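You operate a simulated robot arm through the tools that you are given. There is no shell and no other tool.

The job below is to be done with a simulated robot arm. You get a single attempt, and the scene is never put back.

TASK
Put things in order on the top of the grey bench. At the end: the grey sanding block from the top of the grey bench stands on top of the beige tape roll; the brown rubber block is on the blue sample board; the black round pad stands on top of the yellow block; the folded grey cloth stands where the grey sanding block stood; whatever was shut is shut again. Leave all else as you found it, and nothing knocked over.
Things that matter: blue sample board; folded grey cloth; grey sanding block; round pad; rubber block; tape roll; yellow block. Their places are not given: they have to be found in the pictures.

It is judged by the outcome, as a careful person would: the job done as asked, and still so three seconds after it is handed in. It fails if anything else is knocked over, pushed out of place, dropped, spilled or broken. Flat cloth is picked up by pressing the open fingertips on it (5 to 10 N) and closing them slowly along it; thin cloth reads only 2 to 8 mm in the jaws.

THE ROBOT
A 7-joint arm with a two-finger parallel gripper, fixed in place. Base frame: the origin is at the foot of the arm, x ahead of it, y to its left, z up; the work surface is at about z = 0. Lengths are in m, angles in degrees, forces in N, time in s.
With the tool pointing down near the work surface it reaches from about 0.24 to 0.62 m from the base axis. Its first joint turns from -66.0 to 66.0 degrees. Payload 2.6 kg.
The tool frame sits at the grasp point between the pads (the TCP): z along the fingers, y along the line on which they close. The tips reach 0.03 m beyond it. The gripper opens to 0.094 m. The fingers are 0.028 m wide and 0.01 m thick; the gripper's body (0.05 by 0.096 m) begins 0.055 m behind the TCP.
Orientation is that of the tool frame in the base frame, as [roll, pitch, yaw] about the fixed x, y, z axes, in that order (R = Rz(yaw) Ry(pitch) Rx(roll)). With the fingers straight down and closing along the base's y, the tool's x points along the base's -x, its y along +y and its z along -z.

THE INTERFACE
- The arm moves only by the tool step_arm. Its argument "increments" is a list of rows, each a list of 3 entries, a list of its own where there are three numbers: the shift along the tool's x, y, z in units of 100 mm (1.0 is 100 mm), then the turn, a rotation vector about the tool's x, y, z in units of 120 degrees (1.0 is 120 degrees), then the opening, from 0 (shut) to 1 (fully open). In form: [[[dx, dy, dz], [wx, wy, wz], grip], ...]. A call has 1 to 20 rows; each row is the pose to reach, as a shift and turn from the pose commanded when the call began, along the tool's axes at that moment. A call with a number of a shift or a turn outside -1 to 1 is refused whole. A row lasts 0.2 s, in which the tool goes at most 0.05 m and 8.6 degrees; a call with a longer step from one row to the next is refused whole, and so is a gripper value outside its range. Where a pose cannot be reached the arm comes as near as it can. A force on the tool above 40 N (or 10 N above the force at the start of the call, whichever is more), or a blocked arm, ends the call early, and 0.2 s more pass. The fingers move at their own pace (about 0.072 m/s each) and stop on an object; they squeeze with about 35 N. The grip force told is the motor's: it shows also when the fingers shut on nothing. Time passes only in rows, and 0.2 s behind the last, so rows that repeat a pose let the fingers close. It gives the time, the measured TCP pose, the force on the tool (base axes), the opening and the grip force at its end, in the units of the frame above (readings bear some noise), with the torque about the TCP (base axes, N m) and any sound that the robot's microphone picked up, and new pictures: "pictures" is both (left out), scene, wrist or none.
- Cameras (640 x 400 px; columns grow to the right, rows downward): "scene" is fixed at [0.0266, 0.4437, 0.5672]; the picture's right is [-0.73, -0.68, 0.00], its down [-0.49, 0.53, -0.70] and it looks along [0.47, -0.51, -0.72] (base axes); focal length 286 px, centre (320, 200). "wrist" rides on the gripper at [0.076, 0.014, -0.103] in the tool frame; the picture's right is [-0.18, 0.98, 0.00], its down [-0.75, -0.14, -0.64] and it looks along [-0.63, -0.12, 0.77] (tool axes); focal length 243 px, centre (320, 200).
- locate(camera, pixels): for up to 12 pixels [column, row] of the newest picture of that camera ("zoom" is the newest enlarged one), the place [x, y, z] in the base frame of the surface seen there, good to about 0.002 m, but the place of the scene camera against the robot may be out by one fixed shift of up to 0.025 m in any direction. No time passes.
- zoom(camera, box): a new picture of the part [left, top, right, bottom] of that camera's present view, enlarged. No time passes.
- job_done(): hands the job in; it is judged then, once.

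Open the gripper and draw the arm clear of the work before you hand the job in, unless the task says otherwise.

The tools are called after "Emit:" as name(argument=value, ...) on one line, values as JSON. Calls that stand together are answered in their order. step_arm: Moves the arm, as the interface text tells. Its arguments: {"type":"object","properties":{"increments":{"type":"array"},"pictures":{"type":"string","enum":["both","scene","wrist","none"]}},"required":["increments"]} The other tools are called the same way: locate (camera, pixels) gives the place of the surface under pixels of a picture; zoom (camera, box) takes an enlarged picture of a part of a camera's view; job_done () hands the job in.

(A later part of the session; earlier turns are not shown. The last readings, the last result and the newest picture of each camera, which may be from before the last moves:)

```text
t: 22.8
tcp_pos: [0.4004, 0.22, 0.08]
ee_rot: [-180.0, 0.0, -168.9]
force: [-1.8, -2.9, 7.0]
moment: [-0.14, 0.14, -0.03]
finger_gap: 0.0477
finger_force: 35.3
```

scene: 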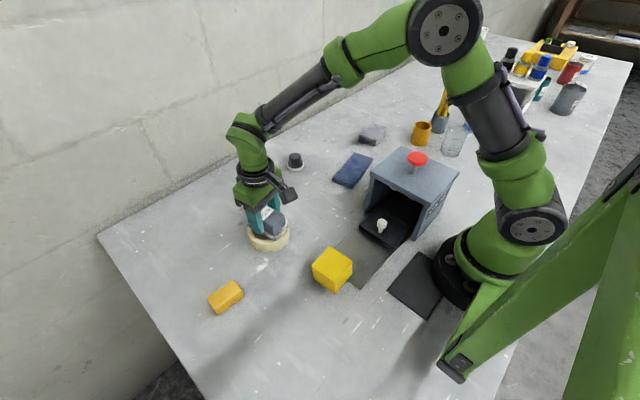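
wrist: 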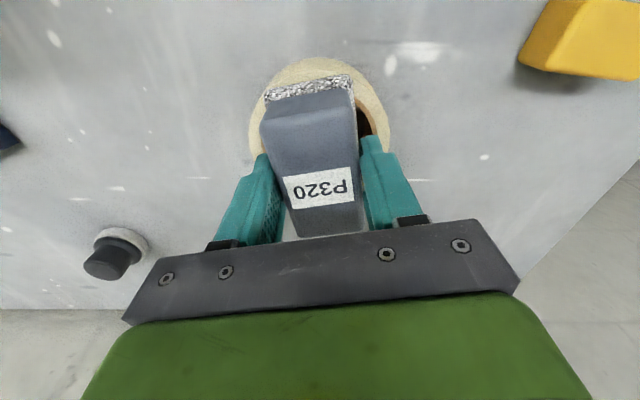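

Contact shows 7 N upward, so the block rests on the ring. I open the fingers gradually.

Emit:
step_arm(increments=[[[0, 0, -0.005], [0, 0, 0], 0.5], [[0, 0, -0.005], [0, 0, 0], 0.55], [[0, 0, -0.005], [0, 0, 0], 0.6], [[0, 0, -0.005], [0, 0, 0], 0.75], [[0, 0, -0.005], [0, 0, 0], 0.9], [[0, 0, -0.005], [0, 0, 0], 0.9]])

```text
t: 24.2
tcp_pos: [0.3997, 0.2196, 0.0803]
ee_rot: [179.9, 0.0, -168.6]
force: [0.0, -0.1, 1.0]
moment: [0.01, -0.01, 0.0]
finger_gap: 0.0846
finger_force: 0.0
```

scene: 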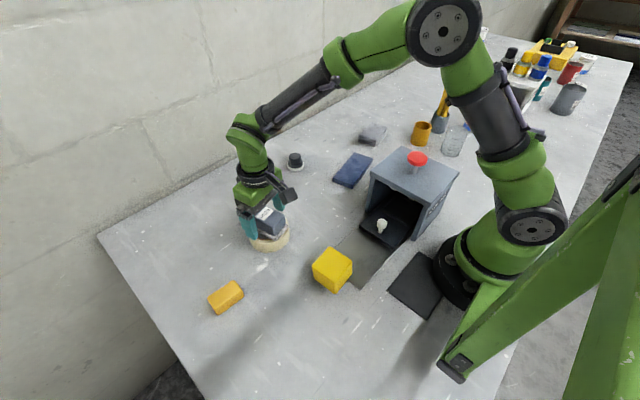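
wrist: 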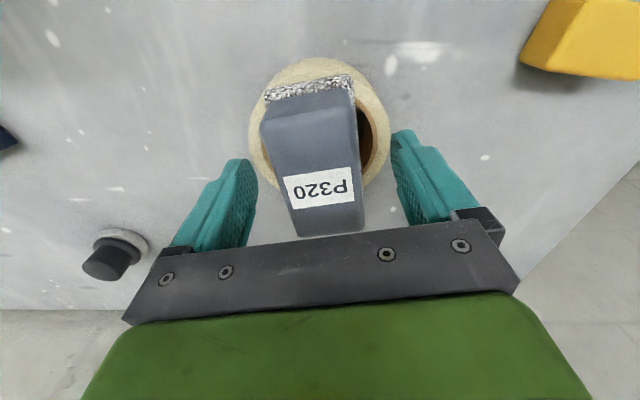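

The block stays on the ring with the fingers open. I raise the arm straight up and look.

Emit:
step_arm(increments=[[[0, 0, -0.15], [0, 0, 0], 0.9], [[0, 0, -0.4], [0, 0, 0], 0.9], [[0, 0, -0.7], [0, 0, 0], 0.95], [[0, 0, -1.0], [0, 0, 0], 1], [[0, 0, -1.0], [0, 0, 0], 1]])

Emit:
zoom(camera="scene", box=[230, 190, 310, 260])

Emit:
zoom(camera="wrist", box=[240, 20, 400, 120])

```text
t: 25.4
tcp_pos: [0.3993, 0.2213, 0.1815]
ee_rot: [-179.9, 0.1, -168.7]
force: [0.3, -0.1, -0.2]
moment: [0.02, 0.0, -0.01]
finger_gap: 0.0942
finger_force: 0.1
```

scene: 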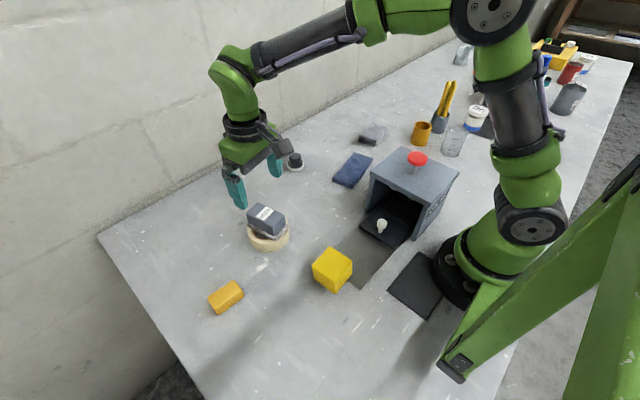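
wrist: 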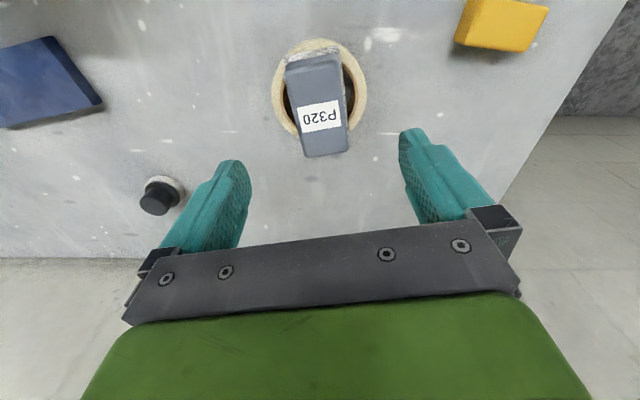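

```text
5.71 times, centred on (270, 225) of scene
```

zoom: 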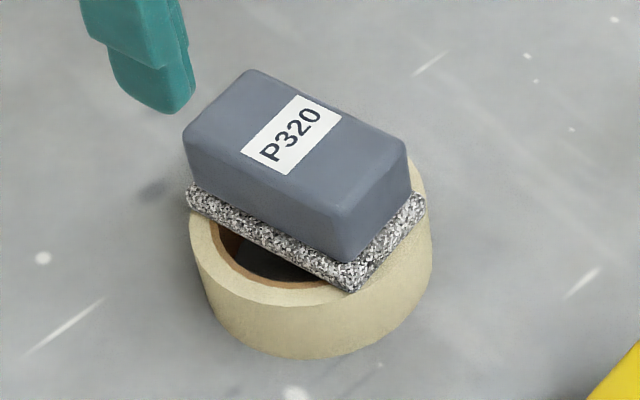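

```text
4.00 times, centred on (320, 70) of wrist
```

zoom: 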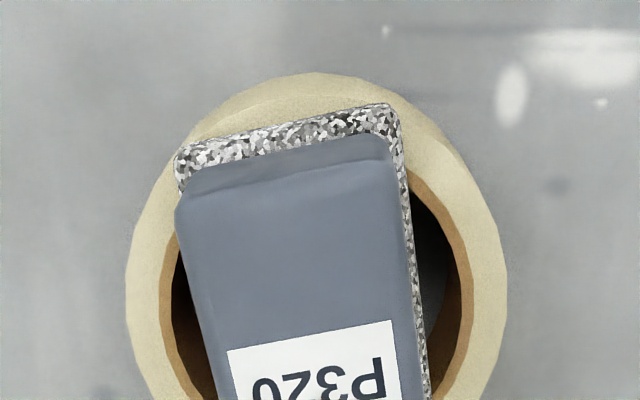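

The sanding block sits flat and centred on the tape roll. I check that its top is level and, from here, locate the rubber block at (500,22), the round pad at (158,195) and the blue board.

Emit:
locate(camera="wrist", pixels=[[290, 75], [335, 65], [308, 150], [342, 145], [318, 90], [158, 200], [165, 178], [462, 30], [500, 20], [540, 22], [490, 45], [60, 60]])

Emit:
zoom(camera="wrist", box=[440, 0, 568, 80])

```text
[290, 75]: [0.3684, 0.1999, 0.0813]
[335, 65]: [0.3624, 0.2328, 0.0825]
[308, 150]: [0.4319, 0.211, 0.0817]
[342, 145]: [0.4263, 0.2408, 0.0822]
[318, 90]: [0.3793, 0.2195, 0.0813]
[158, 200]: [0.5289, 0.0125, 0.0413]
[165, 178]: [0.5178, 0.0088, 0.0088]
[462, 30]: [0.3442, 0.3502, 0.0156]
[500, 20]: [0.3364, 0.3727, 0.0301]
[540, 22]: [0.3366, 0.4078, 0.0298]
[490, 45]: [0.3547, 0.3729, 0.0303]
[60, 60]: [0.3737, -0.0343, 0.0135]
```

```text
5.00 times, centred on (504, 40) of wrist
```

zoom: 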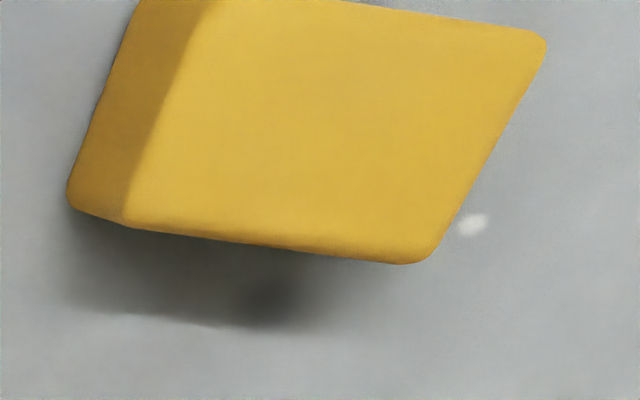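

The top is level at z≈0.082. The block at (226,297) looks ochre rather than brown, so before using it I check the rest of the bench for another candidate.

Emit:
zoom(camera="scene", box=[430, 20, 530, 90])

Emit:
zoom(camera="scene", box=[530, 20, 640, 100])

Emit:
zoom(camera="scene", box=[200, 270, 260, 320])

Emit:
zoom(camera="scene", box=[400, 80, 500, 160])

```text
5.71 times, centred on (480, 55) of scene
```

zoom: 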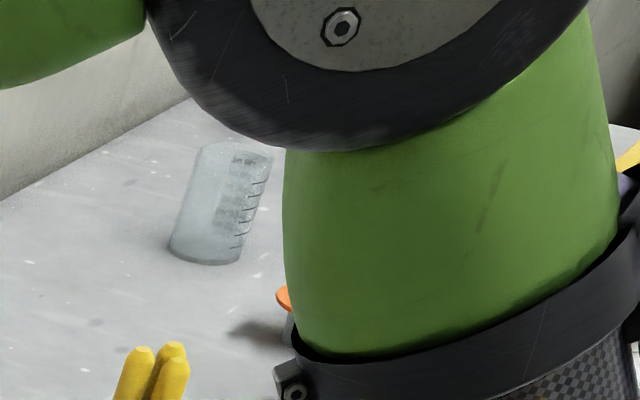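

```text
5.00 times, centred on (585, 60) of scene
```

zoom: 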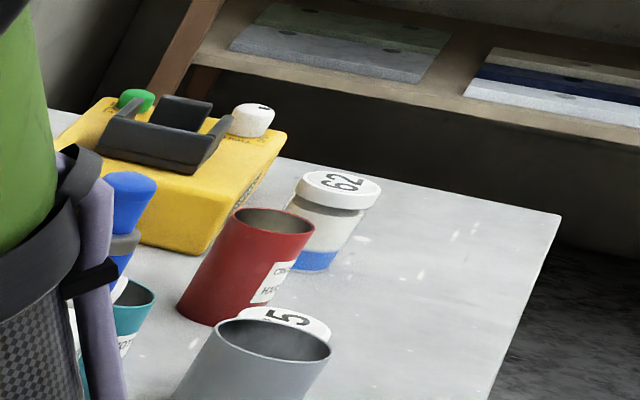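

```text
8.00 times, centred on (230, 295) of scene
```

zoom: 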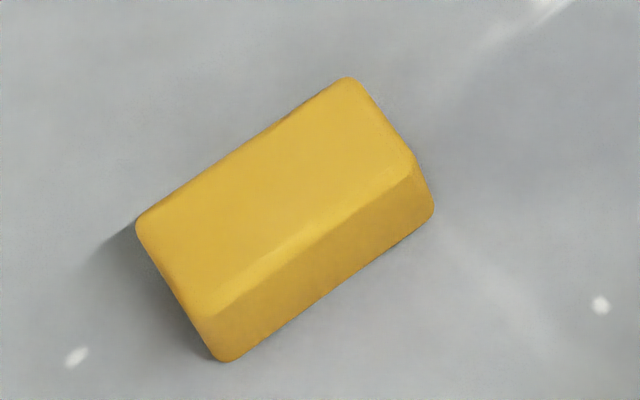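

```text
5.00 times, centred on (450, 120) of scene
```

zoom: 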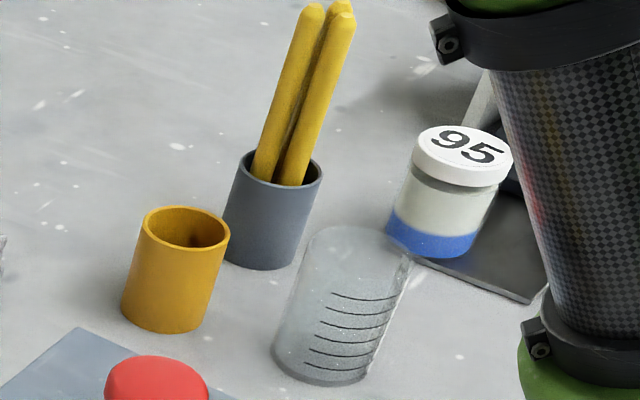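

I see no other brown block in view yet. I turn the wrist camera to look into the open front of the blue-grey box, since the rubber block could be inside it.

Emit:
step_arm(increments=[[[0.05, 0.01, -0.03], [0, 0, 0.07], 1], [[0.1, 0.02, -0.06], [0, 0, 0.14], 1], [[0.16, 0.03, -0.1], [0, 0, 0.21], 1], [[0.22, 0.04, -0.13], [0, 0, 0.28], 1], [[0.28, 0.06, -0.16], [0, 0, 0.35], 1], [[0.34, 0.07, -0.2], [0, 0, 0.42], 1], [[0.4, 0.08, -0.2], [0, 0, 0.49], 1], [[0.46, 0.09, -0.2], [0, 0, 0.56], 1], [[0.52, 0.1, -0.2], [0, 0, 0.63], 1], [[0.58, 0.12, -0.2], [0, 0, 0.7], 1], [[0.64, 0.13, -0.2], [0, 0, 0.77], 1], [[0.7, 0.14, -0.2], [0, 0, 0.84], 1], [[0.75, 0.15, -0.2], [0, 0, 0.91], 1], [[0.78, 0.16, -0.2], [0, 0, 0.969], 1], [[0.78, 0.16, -0.2], [0, 0, 0.969], 1]])

```text
t: 28.6
tcp_pos: [0.3197, 0.2209, 0.2009]
ee_rot: [-180.0, 0.0, 74.9]
force: [0.6, -0.7, -0.6]
moment: [0.0, -0.03, 0.02]
finger_gap: 0.094
finger_force: 0.1
```

scene: 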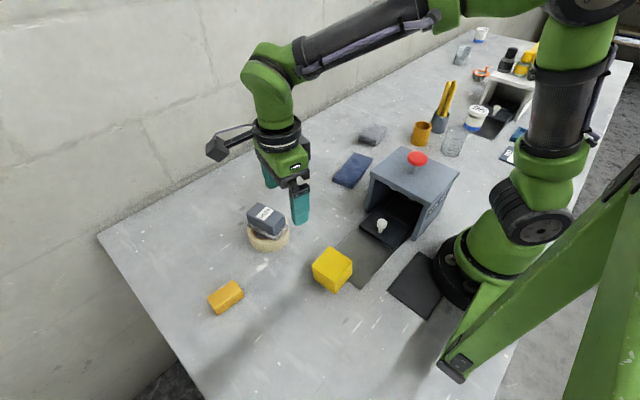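
wrist: 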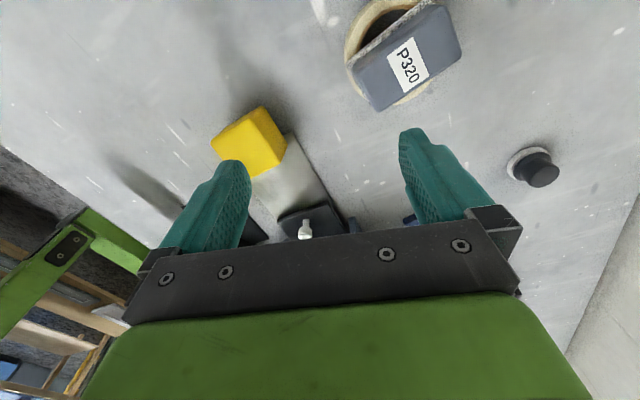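

The gripper body hides the box, which would lie below row 240. I tilt the tool about 30° so the camera looks flatter toward the box opening.

Emit:
step_arm(increments=[[[0.0, 0, 0], [0, -0.065, 0], 1], [[0.0, 0, 0], [0, -0.13, 0], 1], [[0.0, 0, 0], [0, -0.195, 0], 1], [[0, 0, 0], [0, -0.25, 0], 1], [[0, 0, 0], [0, -0.25, 0], 1]])

```text
t: 29.8
tcp_pos: [0.3203, 0.2219, 0.2012]
ee_rot: [-180.0, 30.1, 75.0]
force: [0.9, -0.9, 0.4]
moment: [0.0, 0.03, -0.04]
finger_gap: 0.094
finger_force: 0.0
```

scene: 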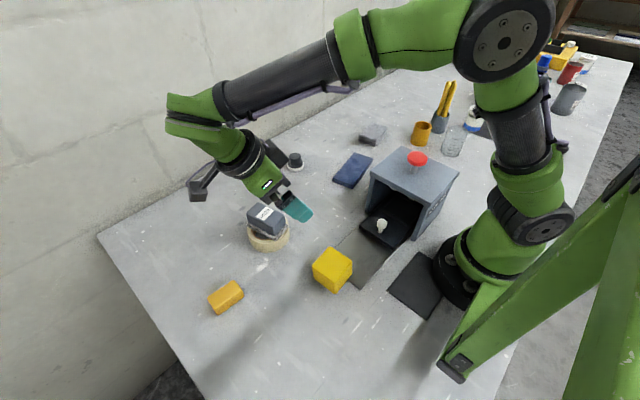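
wrist: 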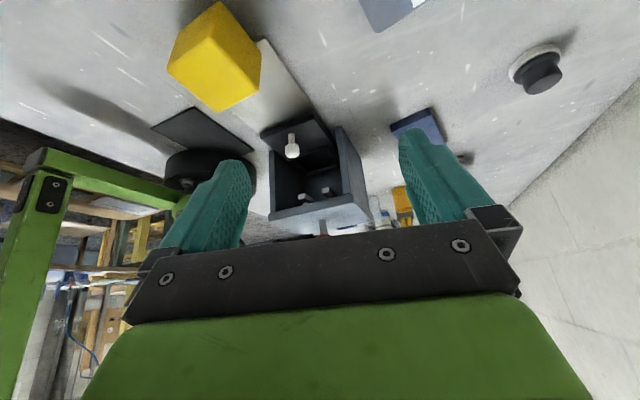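

The box opening now shows at about (315,180). I zoom into it.

Emit:
zoom(camera="wrist", box=[250, 110, 390, 240])

Emit:
zoom(camera="wrist", box=[140, 0, 300, 110])

```text
3.08 times, centred on (320, 175) of wrist
```

zoom: 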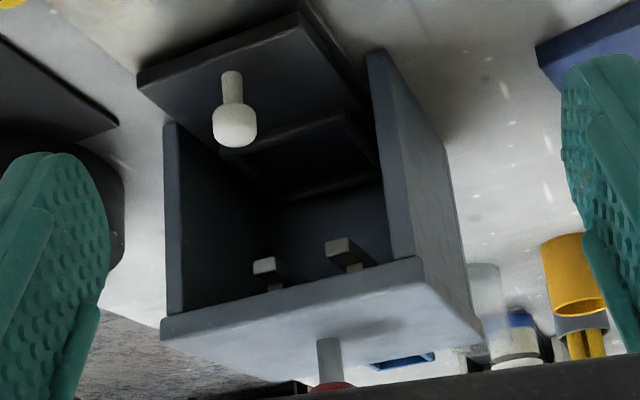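

```text
3.64 times, centred on (220, 55) of wrist
```

zoom: 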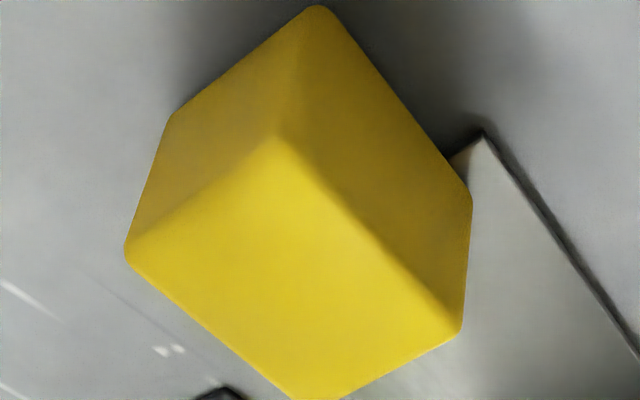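

The box is empty except for its press jaws, so the ochre block at (226,297) is the only candidate for the brown rubber block. I level the tool again and locate that block's corners in a scene zoom.

Emit:
step_arm(increments=[[[0.0, 0, 0], [0, 0.065, 0], 1], [[0.0, 0, 0], [0, 0.13, 0], 1], [[0.0, 0, 0], [0, 0.195, 0], 1], [[0, 0, 0], [0, 0.25, 0], 1], [[0, 0, 0], [0, 0.25, 0], 1]], pictures="scene")

Emit:
zoom(camera="scene", box=[200, 270, 260, 320])

Emit:
locate(camera="zoom", pixels=[[345, 82], [143, 228], [213, 308], [408, 163], [277, 195], [224, 358], [430, 207], [325, 270]])

```text
t: 31.0
tcp_pos: [0.3203, 0.2201, 0.2012]
ee_rot: [180.0, 0.0, 75.0]
force: [-0.3, 0.4, -0.8]
moment: [0.0, 0.0, 0.01]
finger_gap: 0.0939
finger_force: 0.1
```

scene: 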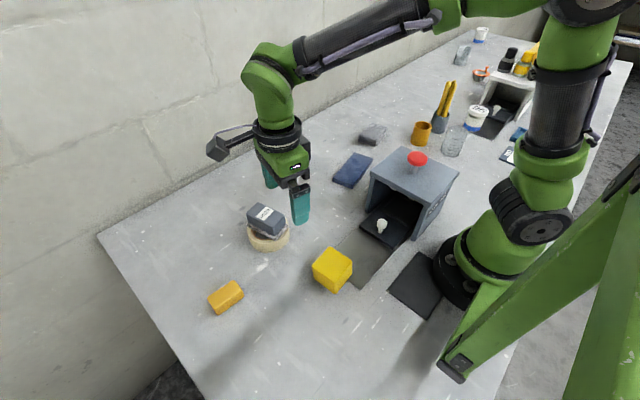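

```text
8.00 times, centred on (230, 295) of scene
```

zoom: 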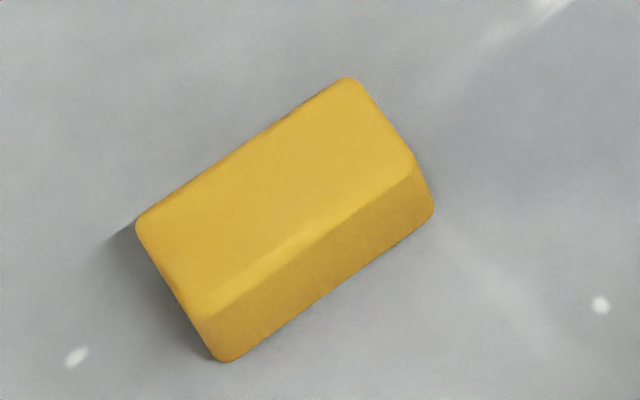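

```text
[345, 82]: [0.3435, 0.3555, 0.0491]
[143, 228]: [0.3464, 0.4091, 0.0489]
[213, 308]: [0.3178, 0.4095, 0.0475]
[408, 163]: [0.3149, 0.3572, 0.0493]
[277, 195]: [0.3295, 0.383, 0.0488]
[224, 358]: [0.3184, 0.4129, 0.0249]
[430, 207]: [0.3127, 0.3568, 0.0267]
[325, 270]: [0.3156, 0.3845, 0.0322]
```

In the robot frame the rubber block is centred at about (0.340,0.380), roughly 0.056 × 0.031 m with its top at 0.0295, and its long side runs nearly along y. I move above it and turn to yaw 87°.

Emit:
step_arm(increments=[[[0.25, -0.04, 0], [0, 0, -0.03], 1], [[0.5, -0.08, 0], [0, 0, -0.06], 1], [[0.75, -0.11, 0], [0, 0, -0.1], 1], [[1.0, -0.15, 0], [0, 0, -0.1], 1], [[1.0, -0.15, 0], [0, 0, -0.1], 1]], pictures="none")

```text
t: 32.2
tcp_pos: [0.3306, 0.3212, 0.2012]
ee_rot: [-180.0, 0.1, 87.0]
force: [1.1, 0.3, 0.1]
moment: [-0.05, 0.01, -0.02]
finger_gap: 0.0939
finger_force: 0.0
```

The arm is now at (0.3306,0.3212). I shift 59 mm further in y and descend to z≈0.14.

Emit:
step_arm(increments=[[[0.3, 0.03, 0.1], [0, 0, 0], 1], [[0.59, 0.063, 0.3], [0, 0, 0], 1], [[0.59, 0.063, 0.5], [0, 0, 0], 1], [[0.59, 0.063, 0.6], [0, 0, 0], 1], [[0.59, 0.063, 0.6], [0, 0, 0], 1]])

```text
t: 33.4
tcp_pos: [0.3418, 0.3799, 0.1399]
ee_rot: [-180.0, 0.0, 87.0]
force: [0.1, 0.1, 0.6]
moment: [0.03, 0.02, 0.04]
finger_gap: 0.0942
finger_force: 0.0
```

scene: 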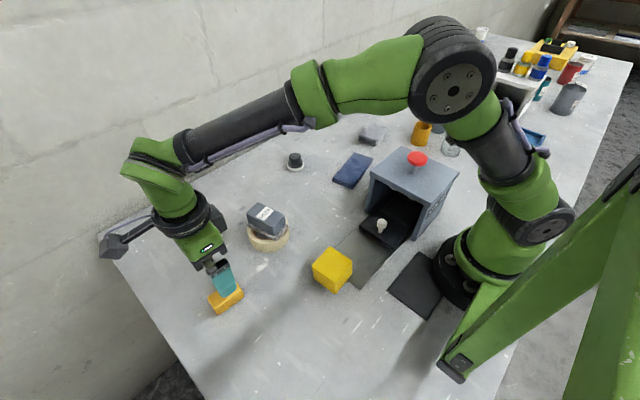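
wrist: 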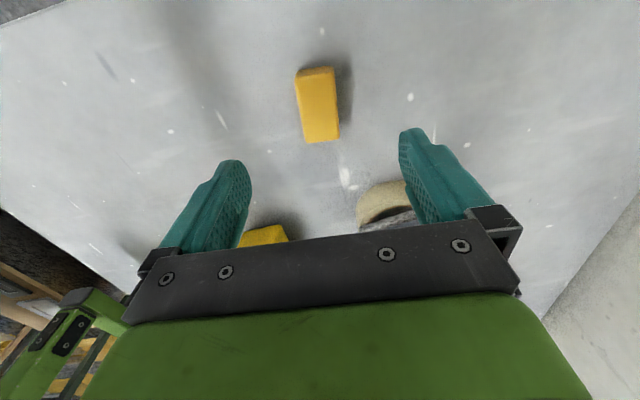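

The rubber block is at (318,103), between the fingers. I locate its corners with the wrist camera to confirm.

Emit:
locate(camera="wrist", pixels=[[299, 74], [332, 70], [305, 140], [338, 136], [318, 105], [337, 100]])

```text
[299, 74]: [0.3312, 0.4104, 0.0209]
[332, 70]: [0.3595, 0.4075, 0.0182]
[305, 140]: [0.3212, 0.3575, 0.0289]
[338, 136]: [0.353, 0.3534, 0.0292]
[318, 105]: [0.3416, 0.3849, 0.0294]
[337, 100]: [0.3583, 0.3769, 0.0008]
```

The corner readings suggest a slightly different yaw, so I zoom for better accuracy.

Emit:
zoom(camera="wrist", box=[270, 55, 366, 155])

```text
4.00 times, centred on (318, 105) of wrist
```

zoom: 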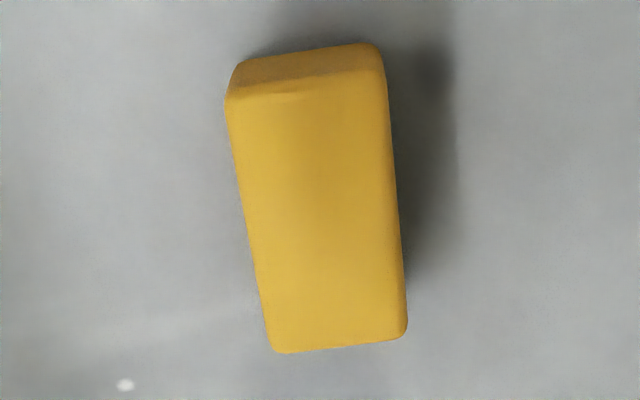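

I locate points on the two long edges of the top face, (235,120) to (272,335) and (385,100) to (402,310).

Emit:
locate(camera="zoom", pixels=[[240, 130], [262, 270], [274, 340], [384, 100], [394, 200], [402, 300], [232, 103], [378, 75], [278, 346], [400, 332]])

```text
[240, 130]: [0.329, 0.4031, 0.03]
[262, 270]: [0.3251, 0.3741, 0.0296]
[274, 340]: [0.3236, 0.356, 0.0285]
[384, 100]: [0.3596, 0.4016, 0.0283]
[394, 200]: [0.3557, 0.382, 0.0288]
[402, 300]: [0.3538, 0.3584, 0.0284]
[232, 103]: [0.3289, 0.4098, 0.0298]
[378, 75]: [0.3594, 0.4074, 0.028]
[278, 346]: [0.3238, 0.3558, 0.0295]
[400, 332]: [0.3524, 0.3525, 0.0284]
```

The long axis is about 7° off y and the centre is (0.341,0.3815), so I correct the yaw by 4° and the position by 1.5 mm, then descend.

Emit:
step_arm(increments=[[[0.015, -0.01, 0.2], [0, 0, 0.033], 1], [[0.015, -0.01, 0.45], [0, 0, 0.033], 1], [[0.015, -0.01, 0.7], [0, 0, 0.033], 1], [[0.015, -0.01, 0.85], [0, 0, 0.033], 1], [[0.015, -0.01, 0.9], [0, 0, 0.033], 1], [[0.015, -0.01, 0.9], [0, 0, 0.033], 1]])

```text
t: 34.8
tcp_pos: [0.3412, 0.3819, 0.0497]
ee_rot: [-179.9, 0.0, 83.0]
force: [-0.6, 0.2, 0.3]
moment: [0.01, 0.03, -0.03]
finger_gap: 0.0939
finger_force: 0.1
```

scene: 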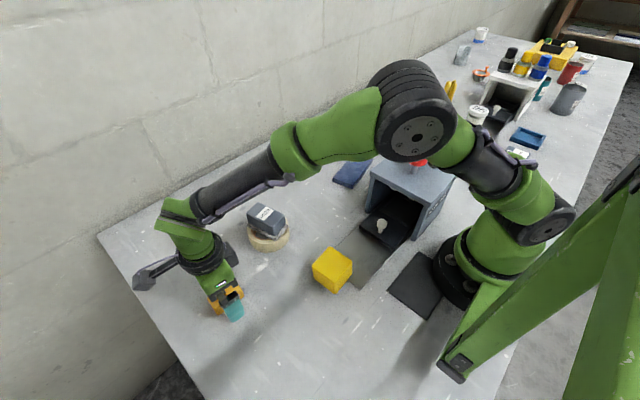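
wrist: 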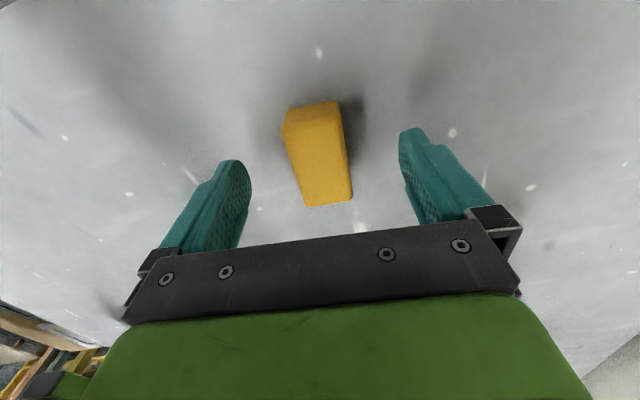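

The rubber block lies centred between the fingers at (318,155). I lower to z≈0.036 and close.

Emit:
step_arm(increments=[[[0, 0, 0.08], [0, 0, 0], 1], [[0, 0, 0.14], [0, 0, 0], 1], [[0, 0, 0.14], [0, 0, 0], 0.7], [[0, 0, 0.14], [0, 0, 0], 0.45], [[0, 0, 0.14], [0, 0, 0], 0.3], [[0, 0, 0.14], [0, 0, 0], 0.1], [[0, 0, 0.14], [0, 0, 0], 0.0], [[0, 0, 0.14], [0, 0, 0], 0.0]])

```text
t: 36.6
tcp_pos: [0.3403, 0.3811, 0.0368]
ee_rot: [180.0, -0.1, 83.0]
force: [0.0, -0.1, -0.5]
moment: [0.0, 0.03, 0.01]
finger_gap: 0.0331
finger_force: 34.4
```

scene: 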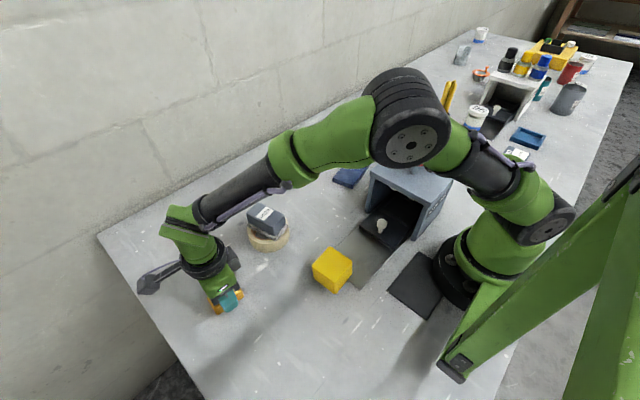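
wrist: 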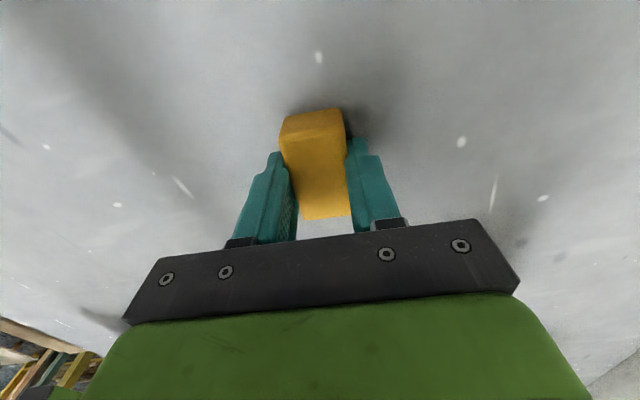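

The grip holds at a gap of 0.033 m. I lift 100 mm, and then another 60 mm while starting toward the board.

Emit:
step_arm(increments=[[[0, 0, -0.1], [0, 0, 0], 0], [[0, 0, -0.4], [0, 0, 0], 0], [[0, 0, -0.7], [0, 0, 0], 0], [[0, 0, -1.0], [0, 0, 0], 0]], pictures="wrist")

Emit:
step_arm(increments=[[[0, 0, -0.3], [0, 0, 0], 0], [[0, 0, -0.6], [0, 0, 0], 0], [[-0.3, 0, -0.8], [0, 0, 0], 0], [[-0.65, 0.1, -0.8], [0, 0, 0], 0], [[-1.0, 0.2, -0.8], [0, 0, 0], 0]], pictures="none")

Emit:
step_arm(increments=[[[-0.35, 0.05, 0], [0, 0, 0], 0], [[-0.7, 0.1, 0], [0, 0, 0], 0], [[-1.0, 0.15, 0], [0, 0, 0], 0]], pictures="none")

Emit:
step_arm(increments=[[[-0.35, 0.05, 0], [0, 0, 0], 0], [[-0.7, 0.1, 0], [0, 0, 0], 0], [[-1.0, 0.15, 0], [0, 0, 0], 0]], pictures="none")

Emit:
step_arm(increments=[[[-0.35, 0.05, 0], [0, 0, 0], 0], [[-0.7, 0.1, 0], [0, 0, 0], 0], [[-1.0, 0.15, 0], [0, 0, 0], 0], [[-1.0, 0.15, 0], [0, 0, 0], 0]])

```text
t: 37.6
tcp_pos: [0.3392, 0.3816, 0.136]
ee_rot: [179.9, 0.0, 83.1]
force: [0.3, -0.4, -0.8]
moment: [-0.02, -0.03, -0.01]
finger_gap: 0.033
finger_force: 35.0
```

wrist: 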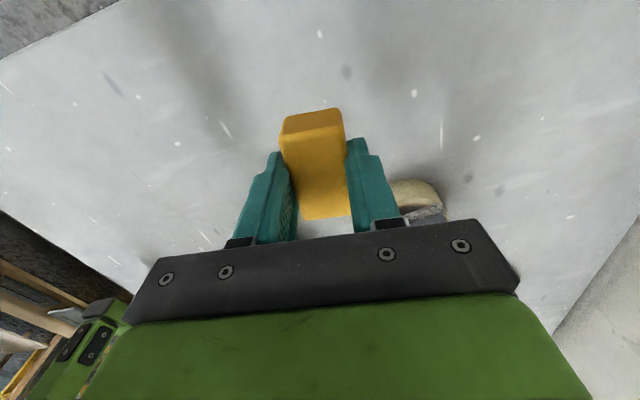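

```text
t: 38.8
tcp_pos: [0.348, 0.2789, 0.216]
ee_rot: [180.0, 0.0, 83.1]
force: [0.0, -0.6, -0.7]
moment: [-0.02, 0.02, -0.01]
finger_gap: 0.0329
finger_force: 34.2
```

```text
t: 39.6
tcp_pos: [0.3493, 0.1779, 0.2166]
ee_rot: [179.9, 0.0, 83.1]
force: [0.5, 1.1, -0.9]
moment: [0.0, 0.0, 0.0]
finger_gap: 0.033
finger_force: 35.0
```

```text
t: 40.4
tcp_pos: [0.3525, 0.0784, 0.216]
ee_rot: [-180.0, 0.0, 83.1]
force: [-0.1, 0.4, -0.9]
moment: [0.03, -0.03, 0.0]
finger_gap: 0.0331
finger_force: 35.1
```

```text
t: 41.4
tcp_pos: [0.3556, -0.0226, 0.2159]
ee_rot: [-179.9, -0.1, 83.0]
force: [-0.4, 0.0, -1.3]
moment: [0.0, 0.0, 0.0]
finger_gap: 0.033
finger_force: 34.5
```

scene: 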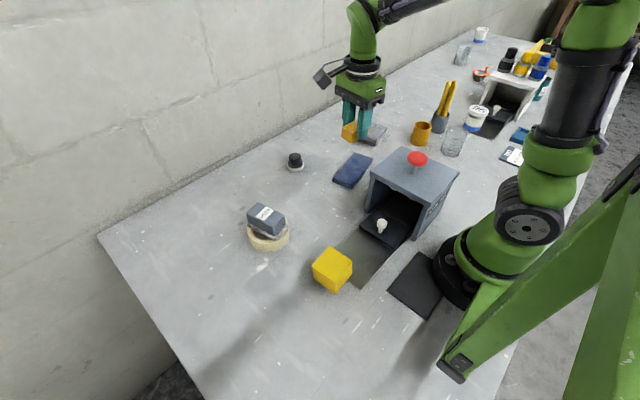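
wrist: 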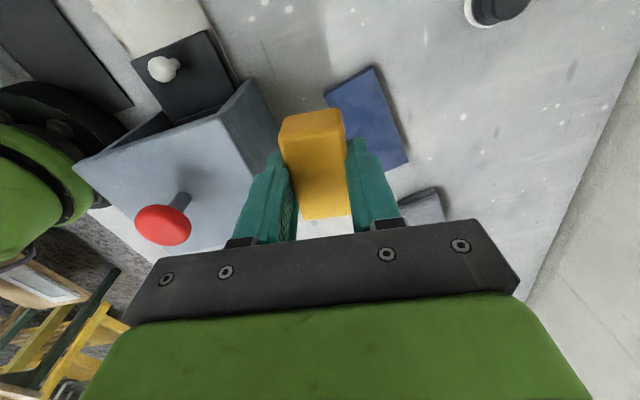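

The board is at about (370,115) in the wrist view. I zoom there to fix its corners before placing.

Emit:
zoom(camera="scene", box=[320, 140, 400, 200])

Emit:
locate(camera="wrist", pixels=[[373, 69], [406, 157], [390, 110], [360, 90], [375, 130], [390, 166], [350, 82]])

```text
6.67 times, centred on (360, 170) of scene
```

zoom: 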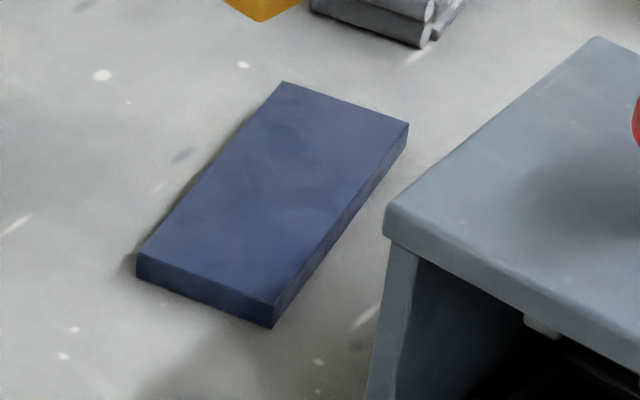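

```text
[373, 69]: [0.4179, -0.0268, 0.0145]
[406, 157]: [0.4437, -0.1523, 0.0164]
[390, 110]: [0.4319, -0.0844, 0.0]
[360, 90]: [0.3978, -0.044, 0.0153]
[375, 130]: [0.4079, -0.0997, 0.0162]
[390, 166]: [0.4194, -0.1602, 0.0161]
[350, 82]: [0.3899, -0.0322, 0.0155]
```

Emit:
locate(camera="zoom", pixels=[[284, 86], [404, 124], [140, 254], [273, 300], [275, 190]])

```text
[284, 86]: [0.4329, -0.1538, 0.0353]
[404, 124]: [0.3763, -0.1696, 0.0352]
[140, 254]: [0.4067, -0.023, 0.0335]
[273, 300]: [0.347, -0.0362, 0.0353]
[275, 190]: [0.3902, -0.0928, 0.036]
```

The board's centre is about (0.400,-0.097), with its long axis 12° off y. I move over it, turn to yaw 101.5° and descend to z≈0.12.

Emit:
step_arm(increments=[[[-0.23, 0.18, 0], [0, 0, -0.05], 0], [[-0.46, 0.36, 0], [0, 0, -0.1], 0], [[-0.684, 0.534, 0.1], [0, 0, -0.154], 0], [[-0.684, 0.534, 0.4], [0, 0, -0.154], 0], [[-0.684, 0.534, 0.7], [0, 0, -0.154], 0], [[-0.684, 0.534, 0.95], [0, 0, -0.154], 0], [[-0.684, 0.534, 0.95], [0, 0, -0.154], 0]])

```text
t: 43.0
tcp_pos: [0.3995, -0.0972, 0.1219]
ee_rot: [-180.0, 0.0, 101.5]
force: [0.8, 0.3, -1.0]
moment: [-0.02, 0.01, 0.06]
finger_gap: 0.0329
finger_force: 35.6
```

scene: 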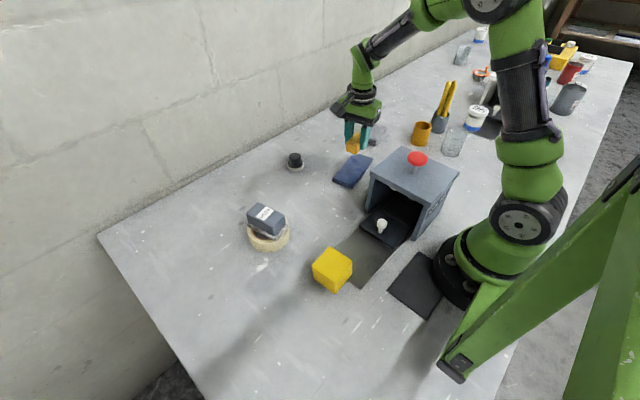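
wrist: 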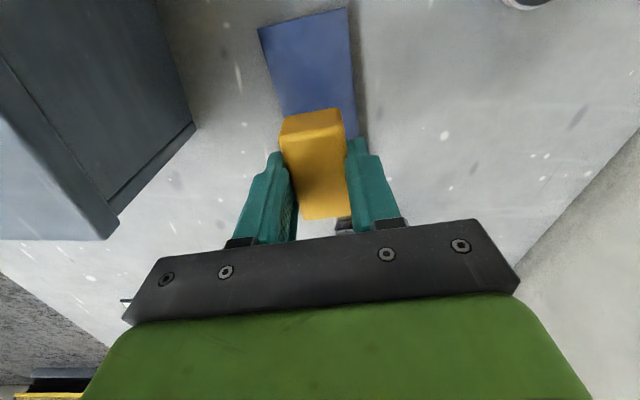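

The block is over the board. I descend to about 7 mm above contact, which should come at z≈0.052.

Emit:
step_arm(increments=[[[0, 0, 0.25], [0, 0, 0], 0], [[0, 0, 0.48], [0, 0, 0], 0], [[0, 0, 0.6], [0, 0, 0], 0], [[0, 0, 0.63], [0, 0, 0], 0], [[0, 0, 0.66], [0, 0, 0], 0], [[0, 0, 0.67], [0, 0, 0], 0]])

Emit:
zoom(camera="scene", box=[310, 130, 400, 200])

```text
t: 44.4
tcp_pos: [0.4006, -0.0973, 0.0542]
ee_rot: [179.9, -0.1, 101.5]
force: [0.2, 0.6, -1.2]
moment: [-0.03, -0.03, 0.01]
finger_gap: 0.0328
finger_force: 35.4
```

scene: 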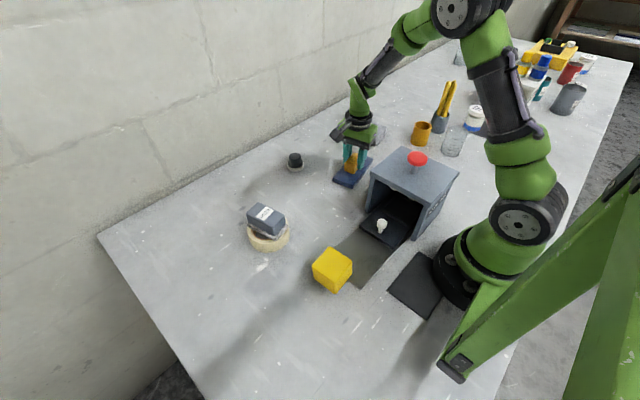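
wrist: 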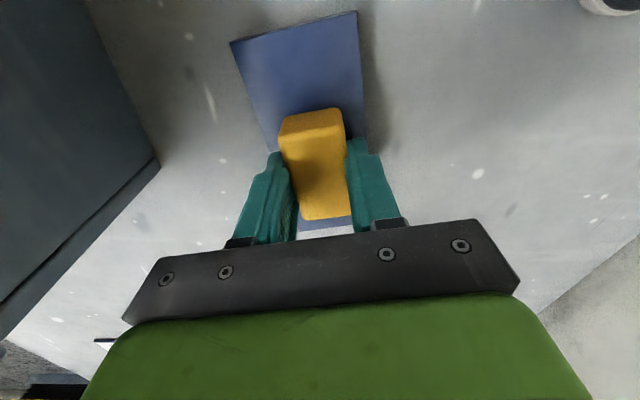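

```text
5.71 times, centred on (355, 165) of scene
```

zoom: 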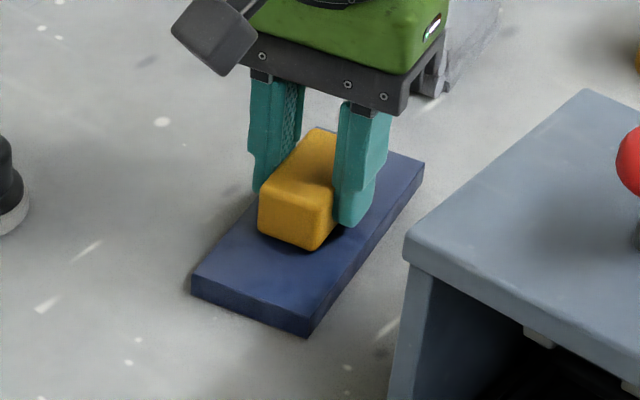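

The block hovers just above the middle of the board. I lower in small steps until contact.

Emit:
step_arm(increments=[[[0, 0, 0.012], [0, 0, 0], 0], [[0, 0, 0.02], [0, 0, 0], 0]], pictures="none")

Emit:
step_arm(increments=[[[0, 0, 0.008], [0, 0, 0], 0], [[0, 0, 0.008], [0, 0, 0], 0]], pictures="none")

```text
t: 45.0
tcp_pos: [0.4014, -0.0982, 0.0529]
ee_rot: [-180.0, 0.1, 101.6]
force: [-0.6, 0.2, 0.0]
moment: [0.02, -0.01, -0.03]
finger_gap: 0.0328
finger_force: 35.0
```

```text
t: 45.6
tcp_pos: [0.4006, -0.0974, 0.0516]
ee_rot: [180.0, 0.0, 101.5]
force: [-0.8, -0.2, 4.7]
moment: [0.01, 0.03, 0.01]
finger_gap: 0.0331
finger_force: 35.5
```

Contact shows 4.7 N, so the block sits on the board. I open slowly and lift away.

Emit:
step_arm(increments=[[[0, 0, -0.003], [0, 0, 0], 0.34], [[0, 0, -0.003], [0, 0, 0], 0.4], [[0, 0, -0.003], [0, 0, 0], 0.5], [[0, 0, -0.003], [0, 0, 0], 0.7], [[0, 0, -0.003], [0, 0, 0], 0.7], [[0, 0, -0.2], [0, 0, 0], 0.7], [[0, 0, -0.5], [0, 0, 0], 0.8], [[0, 0, -0.9], [0, 0, 0], 1], [[0, 0, -1.0], [0, 0, 0], 1]])

Emit:
zoom(camera="scene", box=[310, 130, 400, 200])

```text
t: 47.6
tcp_pos: [0.4001, -0.0971, 0.1512]
ee_rot: [-180.0, 0.0, 101.5]
force: [-0.4, 1.2, 0.1]
moment: [0.0, -0.01, -0.02]
finger_gap: 0.0938
finger_force: 0.0
```

scene: 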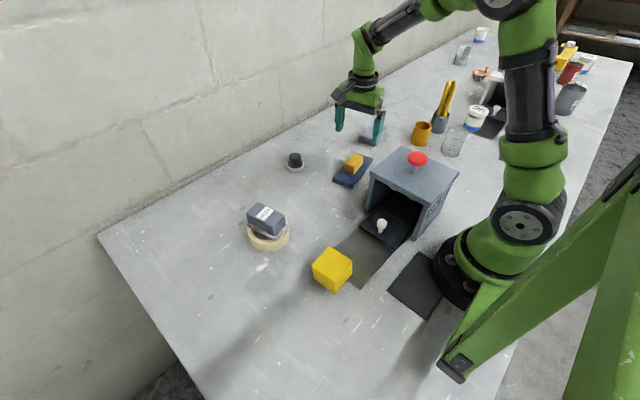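
wrist: 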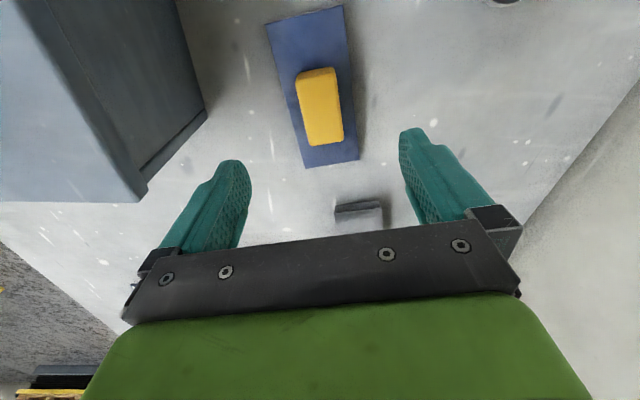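

```text
5.71 times, centred on (355, 165) of scene
```

zoom: 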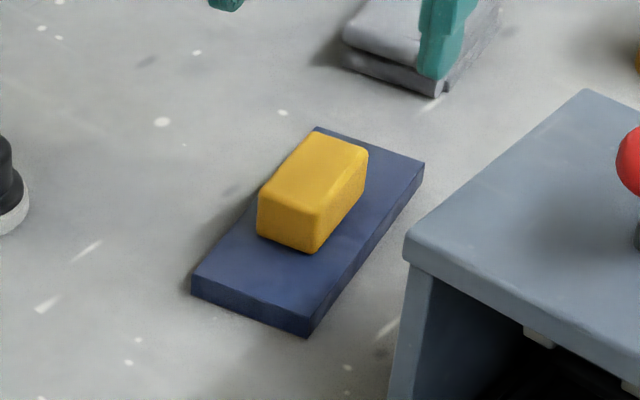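

The rubber block rests squarely on the board. Next is the cloth at (360,212) in the wrist view, so I move to get a clear look at it.

Emit:
step_arm(increments=[[[-0.1, 0.1, -0.25], [0, 0, 0], 1], [[-0.3, 0.2, -0.5], [0, 0, 0], 1], [[-0.47, 0.31, -0.6], [0, 0, 0], 1], [[-0.47, 0.31, -0.6], [0, 0, 0], 1]])

Emit:
zoom(camera="wrist", box=[240, 100, 400, 240])

Emit:
zoom(camera="scene", box=[350, 115, 398, 150])

```text
t: 48.6
tcp_pos: [0.4407, -0.1379, 0.212]
ee_rot: [-180.0, 0.1, 101.5]
force: [0.3, -1.1, 0.0]
moment: [0.0, 0.01, -0.01]
finger_gap: 0.0938
finger_force: 0.1
```

scene: 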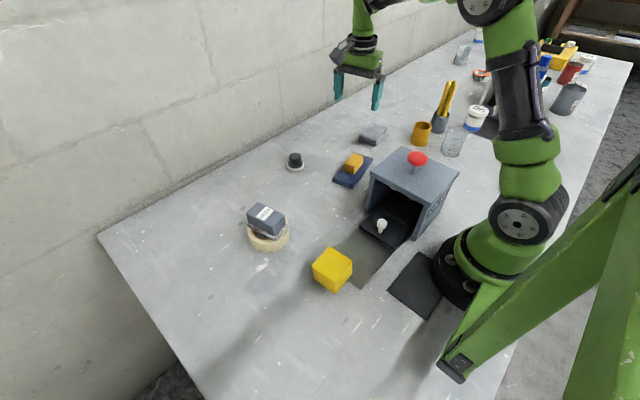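
wrist: 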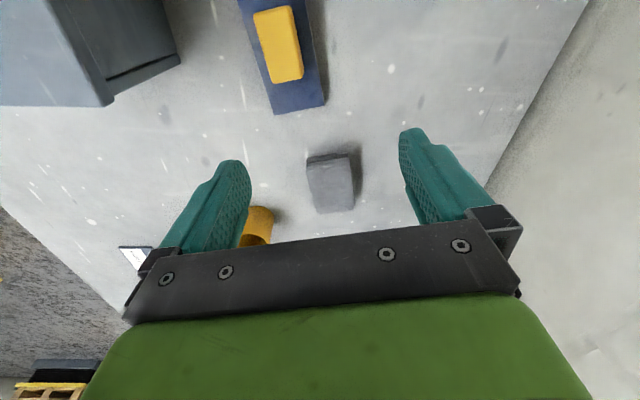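

```text
2.86 times, centred on (320, 170) of wrist
```

zoom: 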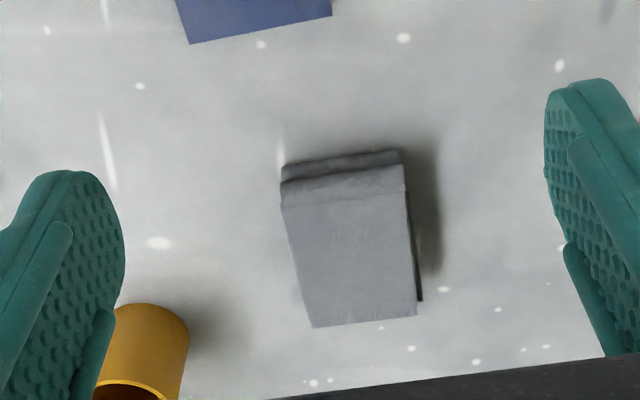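

```text
11.43 times, centred on (374, 132) of scene
```

zoom: 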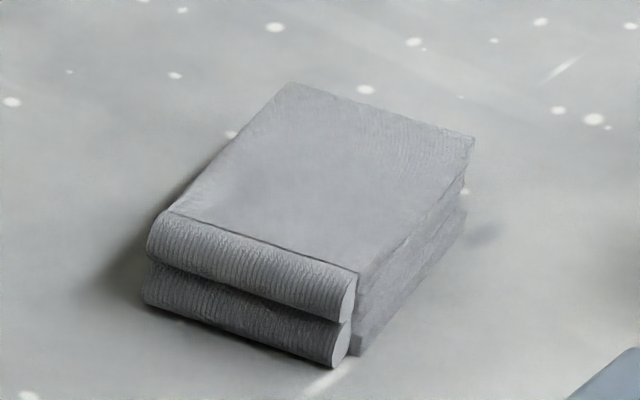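

The folded cloth is about 30 mm thick, with two rolled folds toward +y. I locate its corners in the scene zoom and the wrist picture.

Emit:
locate(camera="zoom", pixels=[[290, 86], [470, 138], [170, 212], [355, 272], [350, 350], [145, 300], [465, 215], [300, 180], [160, 235], [340, 300]])

Emit:
zoom(camera="wrist", box=[280, 130, 376, 220])

```text
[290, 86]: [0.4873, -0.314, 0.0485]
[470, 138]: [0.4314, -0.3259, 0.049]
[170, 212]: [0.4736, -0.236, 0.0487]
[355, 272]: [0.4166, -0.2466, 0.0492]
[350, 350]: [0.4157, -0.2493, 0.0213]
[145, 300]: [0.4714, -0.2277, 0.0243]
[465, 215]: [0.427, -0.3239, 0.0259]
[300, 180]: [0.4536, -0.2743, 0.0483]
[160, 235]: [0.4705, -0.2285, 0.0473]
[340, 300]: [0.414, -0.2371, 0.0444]
```

```text
4.44 times, centred on (328, 175) of wrist
```

zoom: 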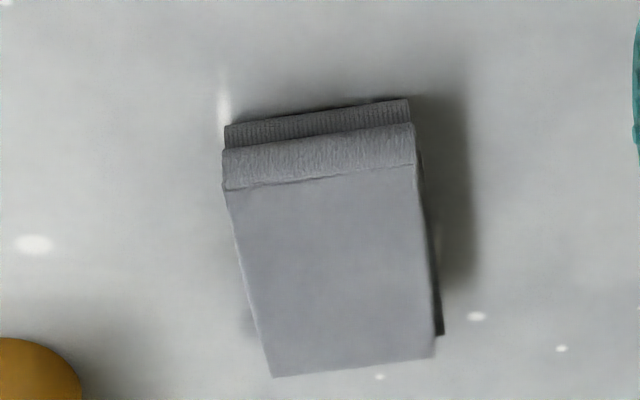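

Now I locate the cloth corners in the wrist zoom: fold corners (225,135) and (410,105), back corners (275,375) and (435,355).

Emit:
locate(camera="zoom", pixels=[[226, 165], [413, 140], [232, 200], [417, 172], [273, 372], [430, 352], [330, 260], [228, 130], [407, 105], [440, 330], [300, 155], [250, 315]])

```text
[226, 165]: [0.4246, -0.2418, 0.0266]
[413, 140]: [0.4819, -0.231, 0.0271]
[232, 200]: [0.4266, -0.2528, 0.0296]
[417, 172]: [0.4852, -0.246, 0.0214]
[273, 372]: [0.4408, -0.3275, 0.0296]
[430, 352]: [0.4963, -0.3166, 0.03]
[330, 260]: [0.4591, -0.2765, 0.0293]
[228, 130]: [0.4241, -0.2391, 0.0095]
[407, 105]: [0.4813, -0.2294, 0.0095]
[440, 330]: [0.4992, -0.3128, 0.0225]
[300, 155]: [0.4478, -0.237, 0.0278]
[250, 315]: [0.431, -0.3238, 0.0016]
```

The cloth centre is (0.461,-0.279), 0.0575 m wide across and turned 11°, matching the present gripper yaw. I move above it.

Emit:
step_arm(increments=[[[-0.35, -0.03, 0], [0, 0, 0.004], 1], [[-0.7, -0.05, 0], [0, 0, 0.004], 1], [[-1.0, -0.06, 0], [0, 0, 0.004], 1]], pictures="none")

Emit:
step_arm(increments=[[[-0.2, -0.02, 0.1], [0, 0, 0], 1], [[-0.423, -0.024, 0.3], [0, 0, 0], 1], [[-0.423, -0.024, 0.6], [0, 0, 0], 1], [[-0.423, -0.024, 0.9], [0, 0, 0], 1], [[-0.423, -0.024, 0.9], [0, 0, 0], 1]])

```text
t: 49.4
tcp_pos: [0.4551, -0.2373, 0.2116]
ee_rot: [179.9, 0.0, 101.0]
force: [-0.5, -0.5, -1.4]
moment: [0.05, -0.01, 0.01]
finger_gap: 0.094
finger_force: 0.1
```

```text
t: 50.6
tcp_pos: [0.4607, -0.2788, 0.1215]
ee_rot: [180.0, 0.0, 101.0]
force: [-0.4, -0.3, -0.1]
moment: [0.01, -0.02, 0.0]
finger_gap: 0.0941
finger_force: 0.1
```

scene: 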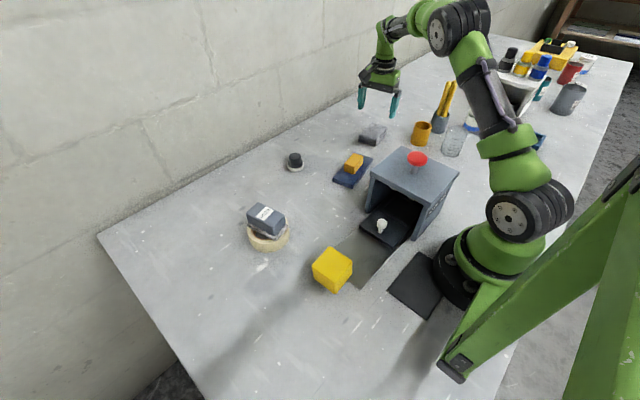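
wrist: 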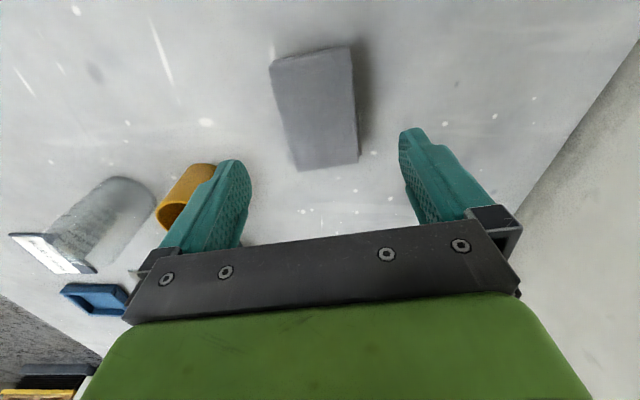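

The cloth lies centred between the fingers at (316,108). I descend to z≈0.037.

Emit:
step_arm(increments=[[[0, 0, 0.25], [0, 0, 0], 1], [[0, 0, 0.5], [0, 0, 0], 1], [[0, 0, 0.68], [0, 0, 0], 1], [[0, 0, 0.8], [0, 0, 0], 1], [[0, 0, 0.845], [0, 0, 0], 1], [[0, 0, 0.845], [0, 0, 0], 1]])

```text
t: 52.0
tcp_pos: [0.46, -0.2792, 0.0373]
ee_rot: [179.9, 0.0, 101.0]
force: [0.1, -0.1, -0.8]
moment: [-0.02, -0.01, -0.01]
finger_gap: 0.0942
finger_force: 0.1
```

scene: 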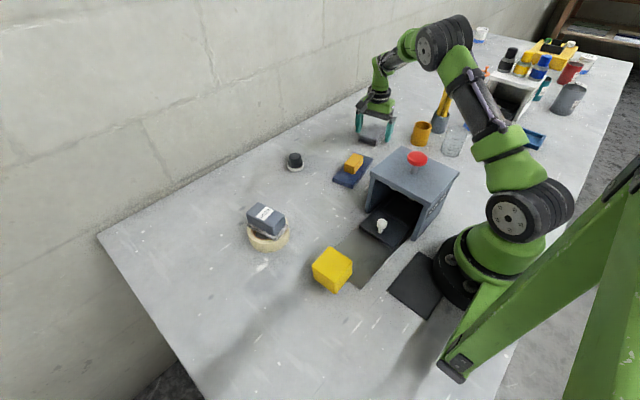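
wrist: 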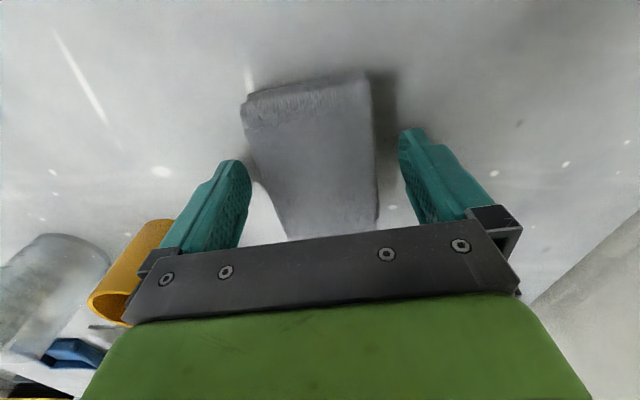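

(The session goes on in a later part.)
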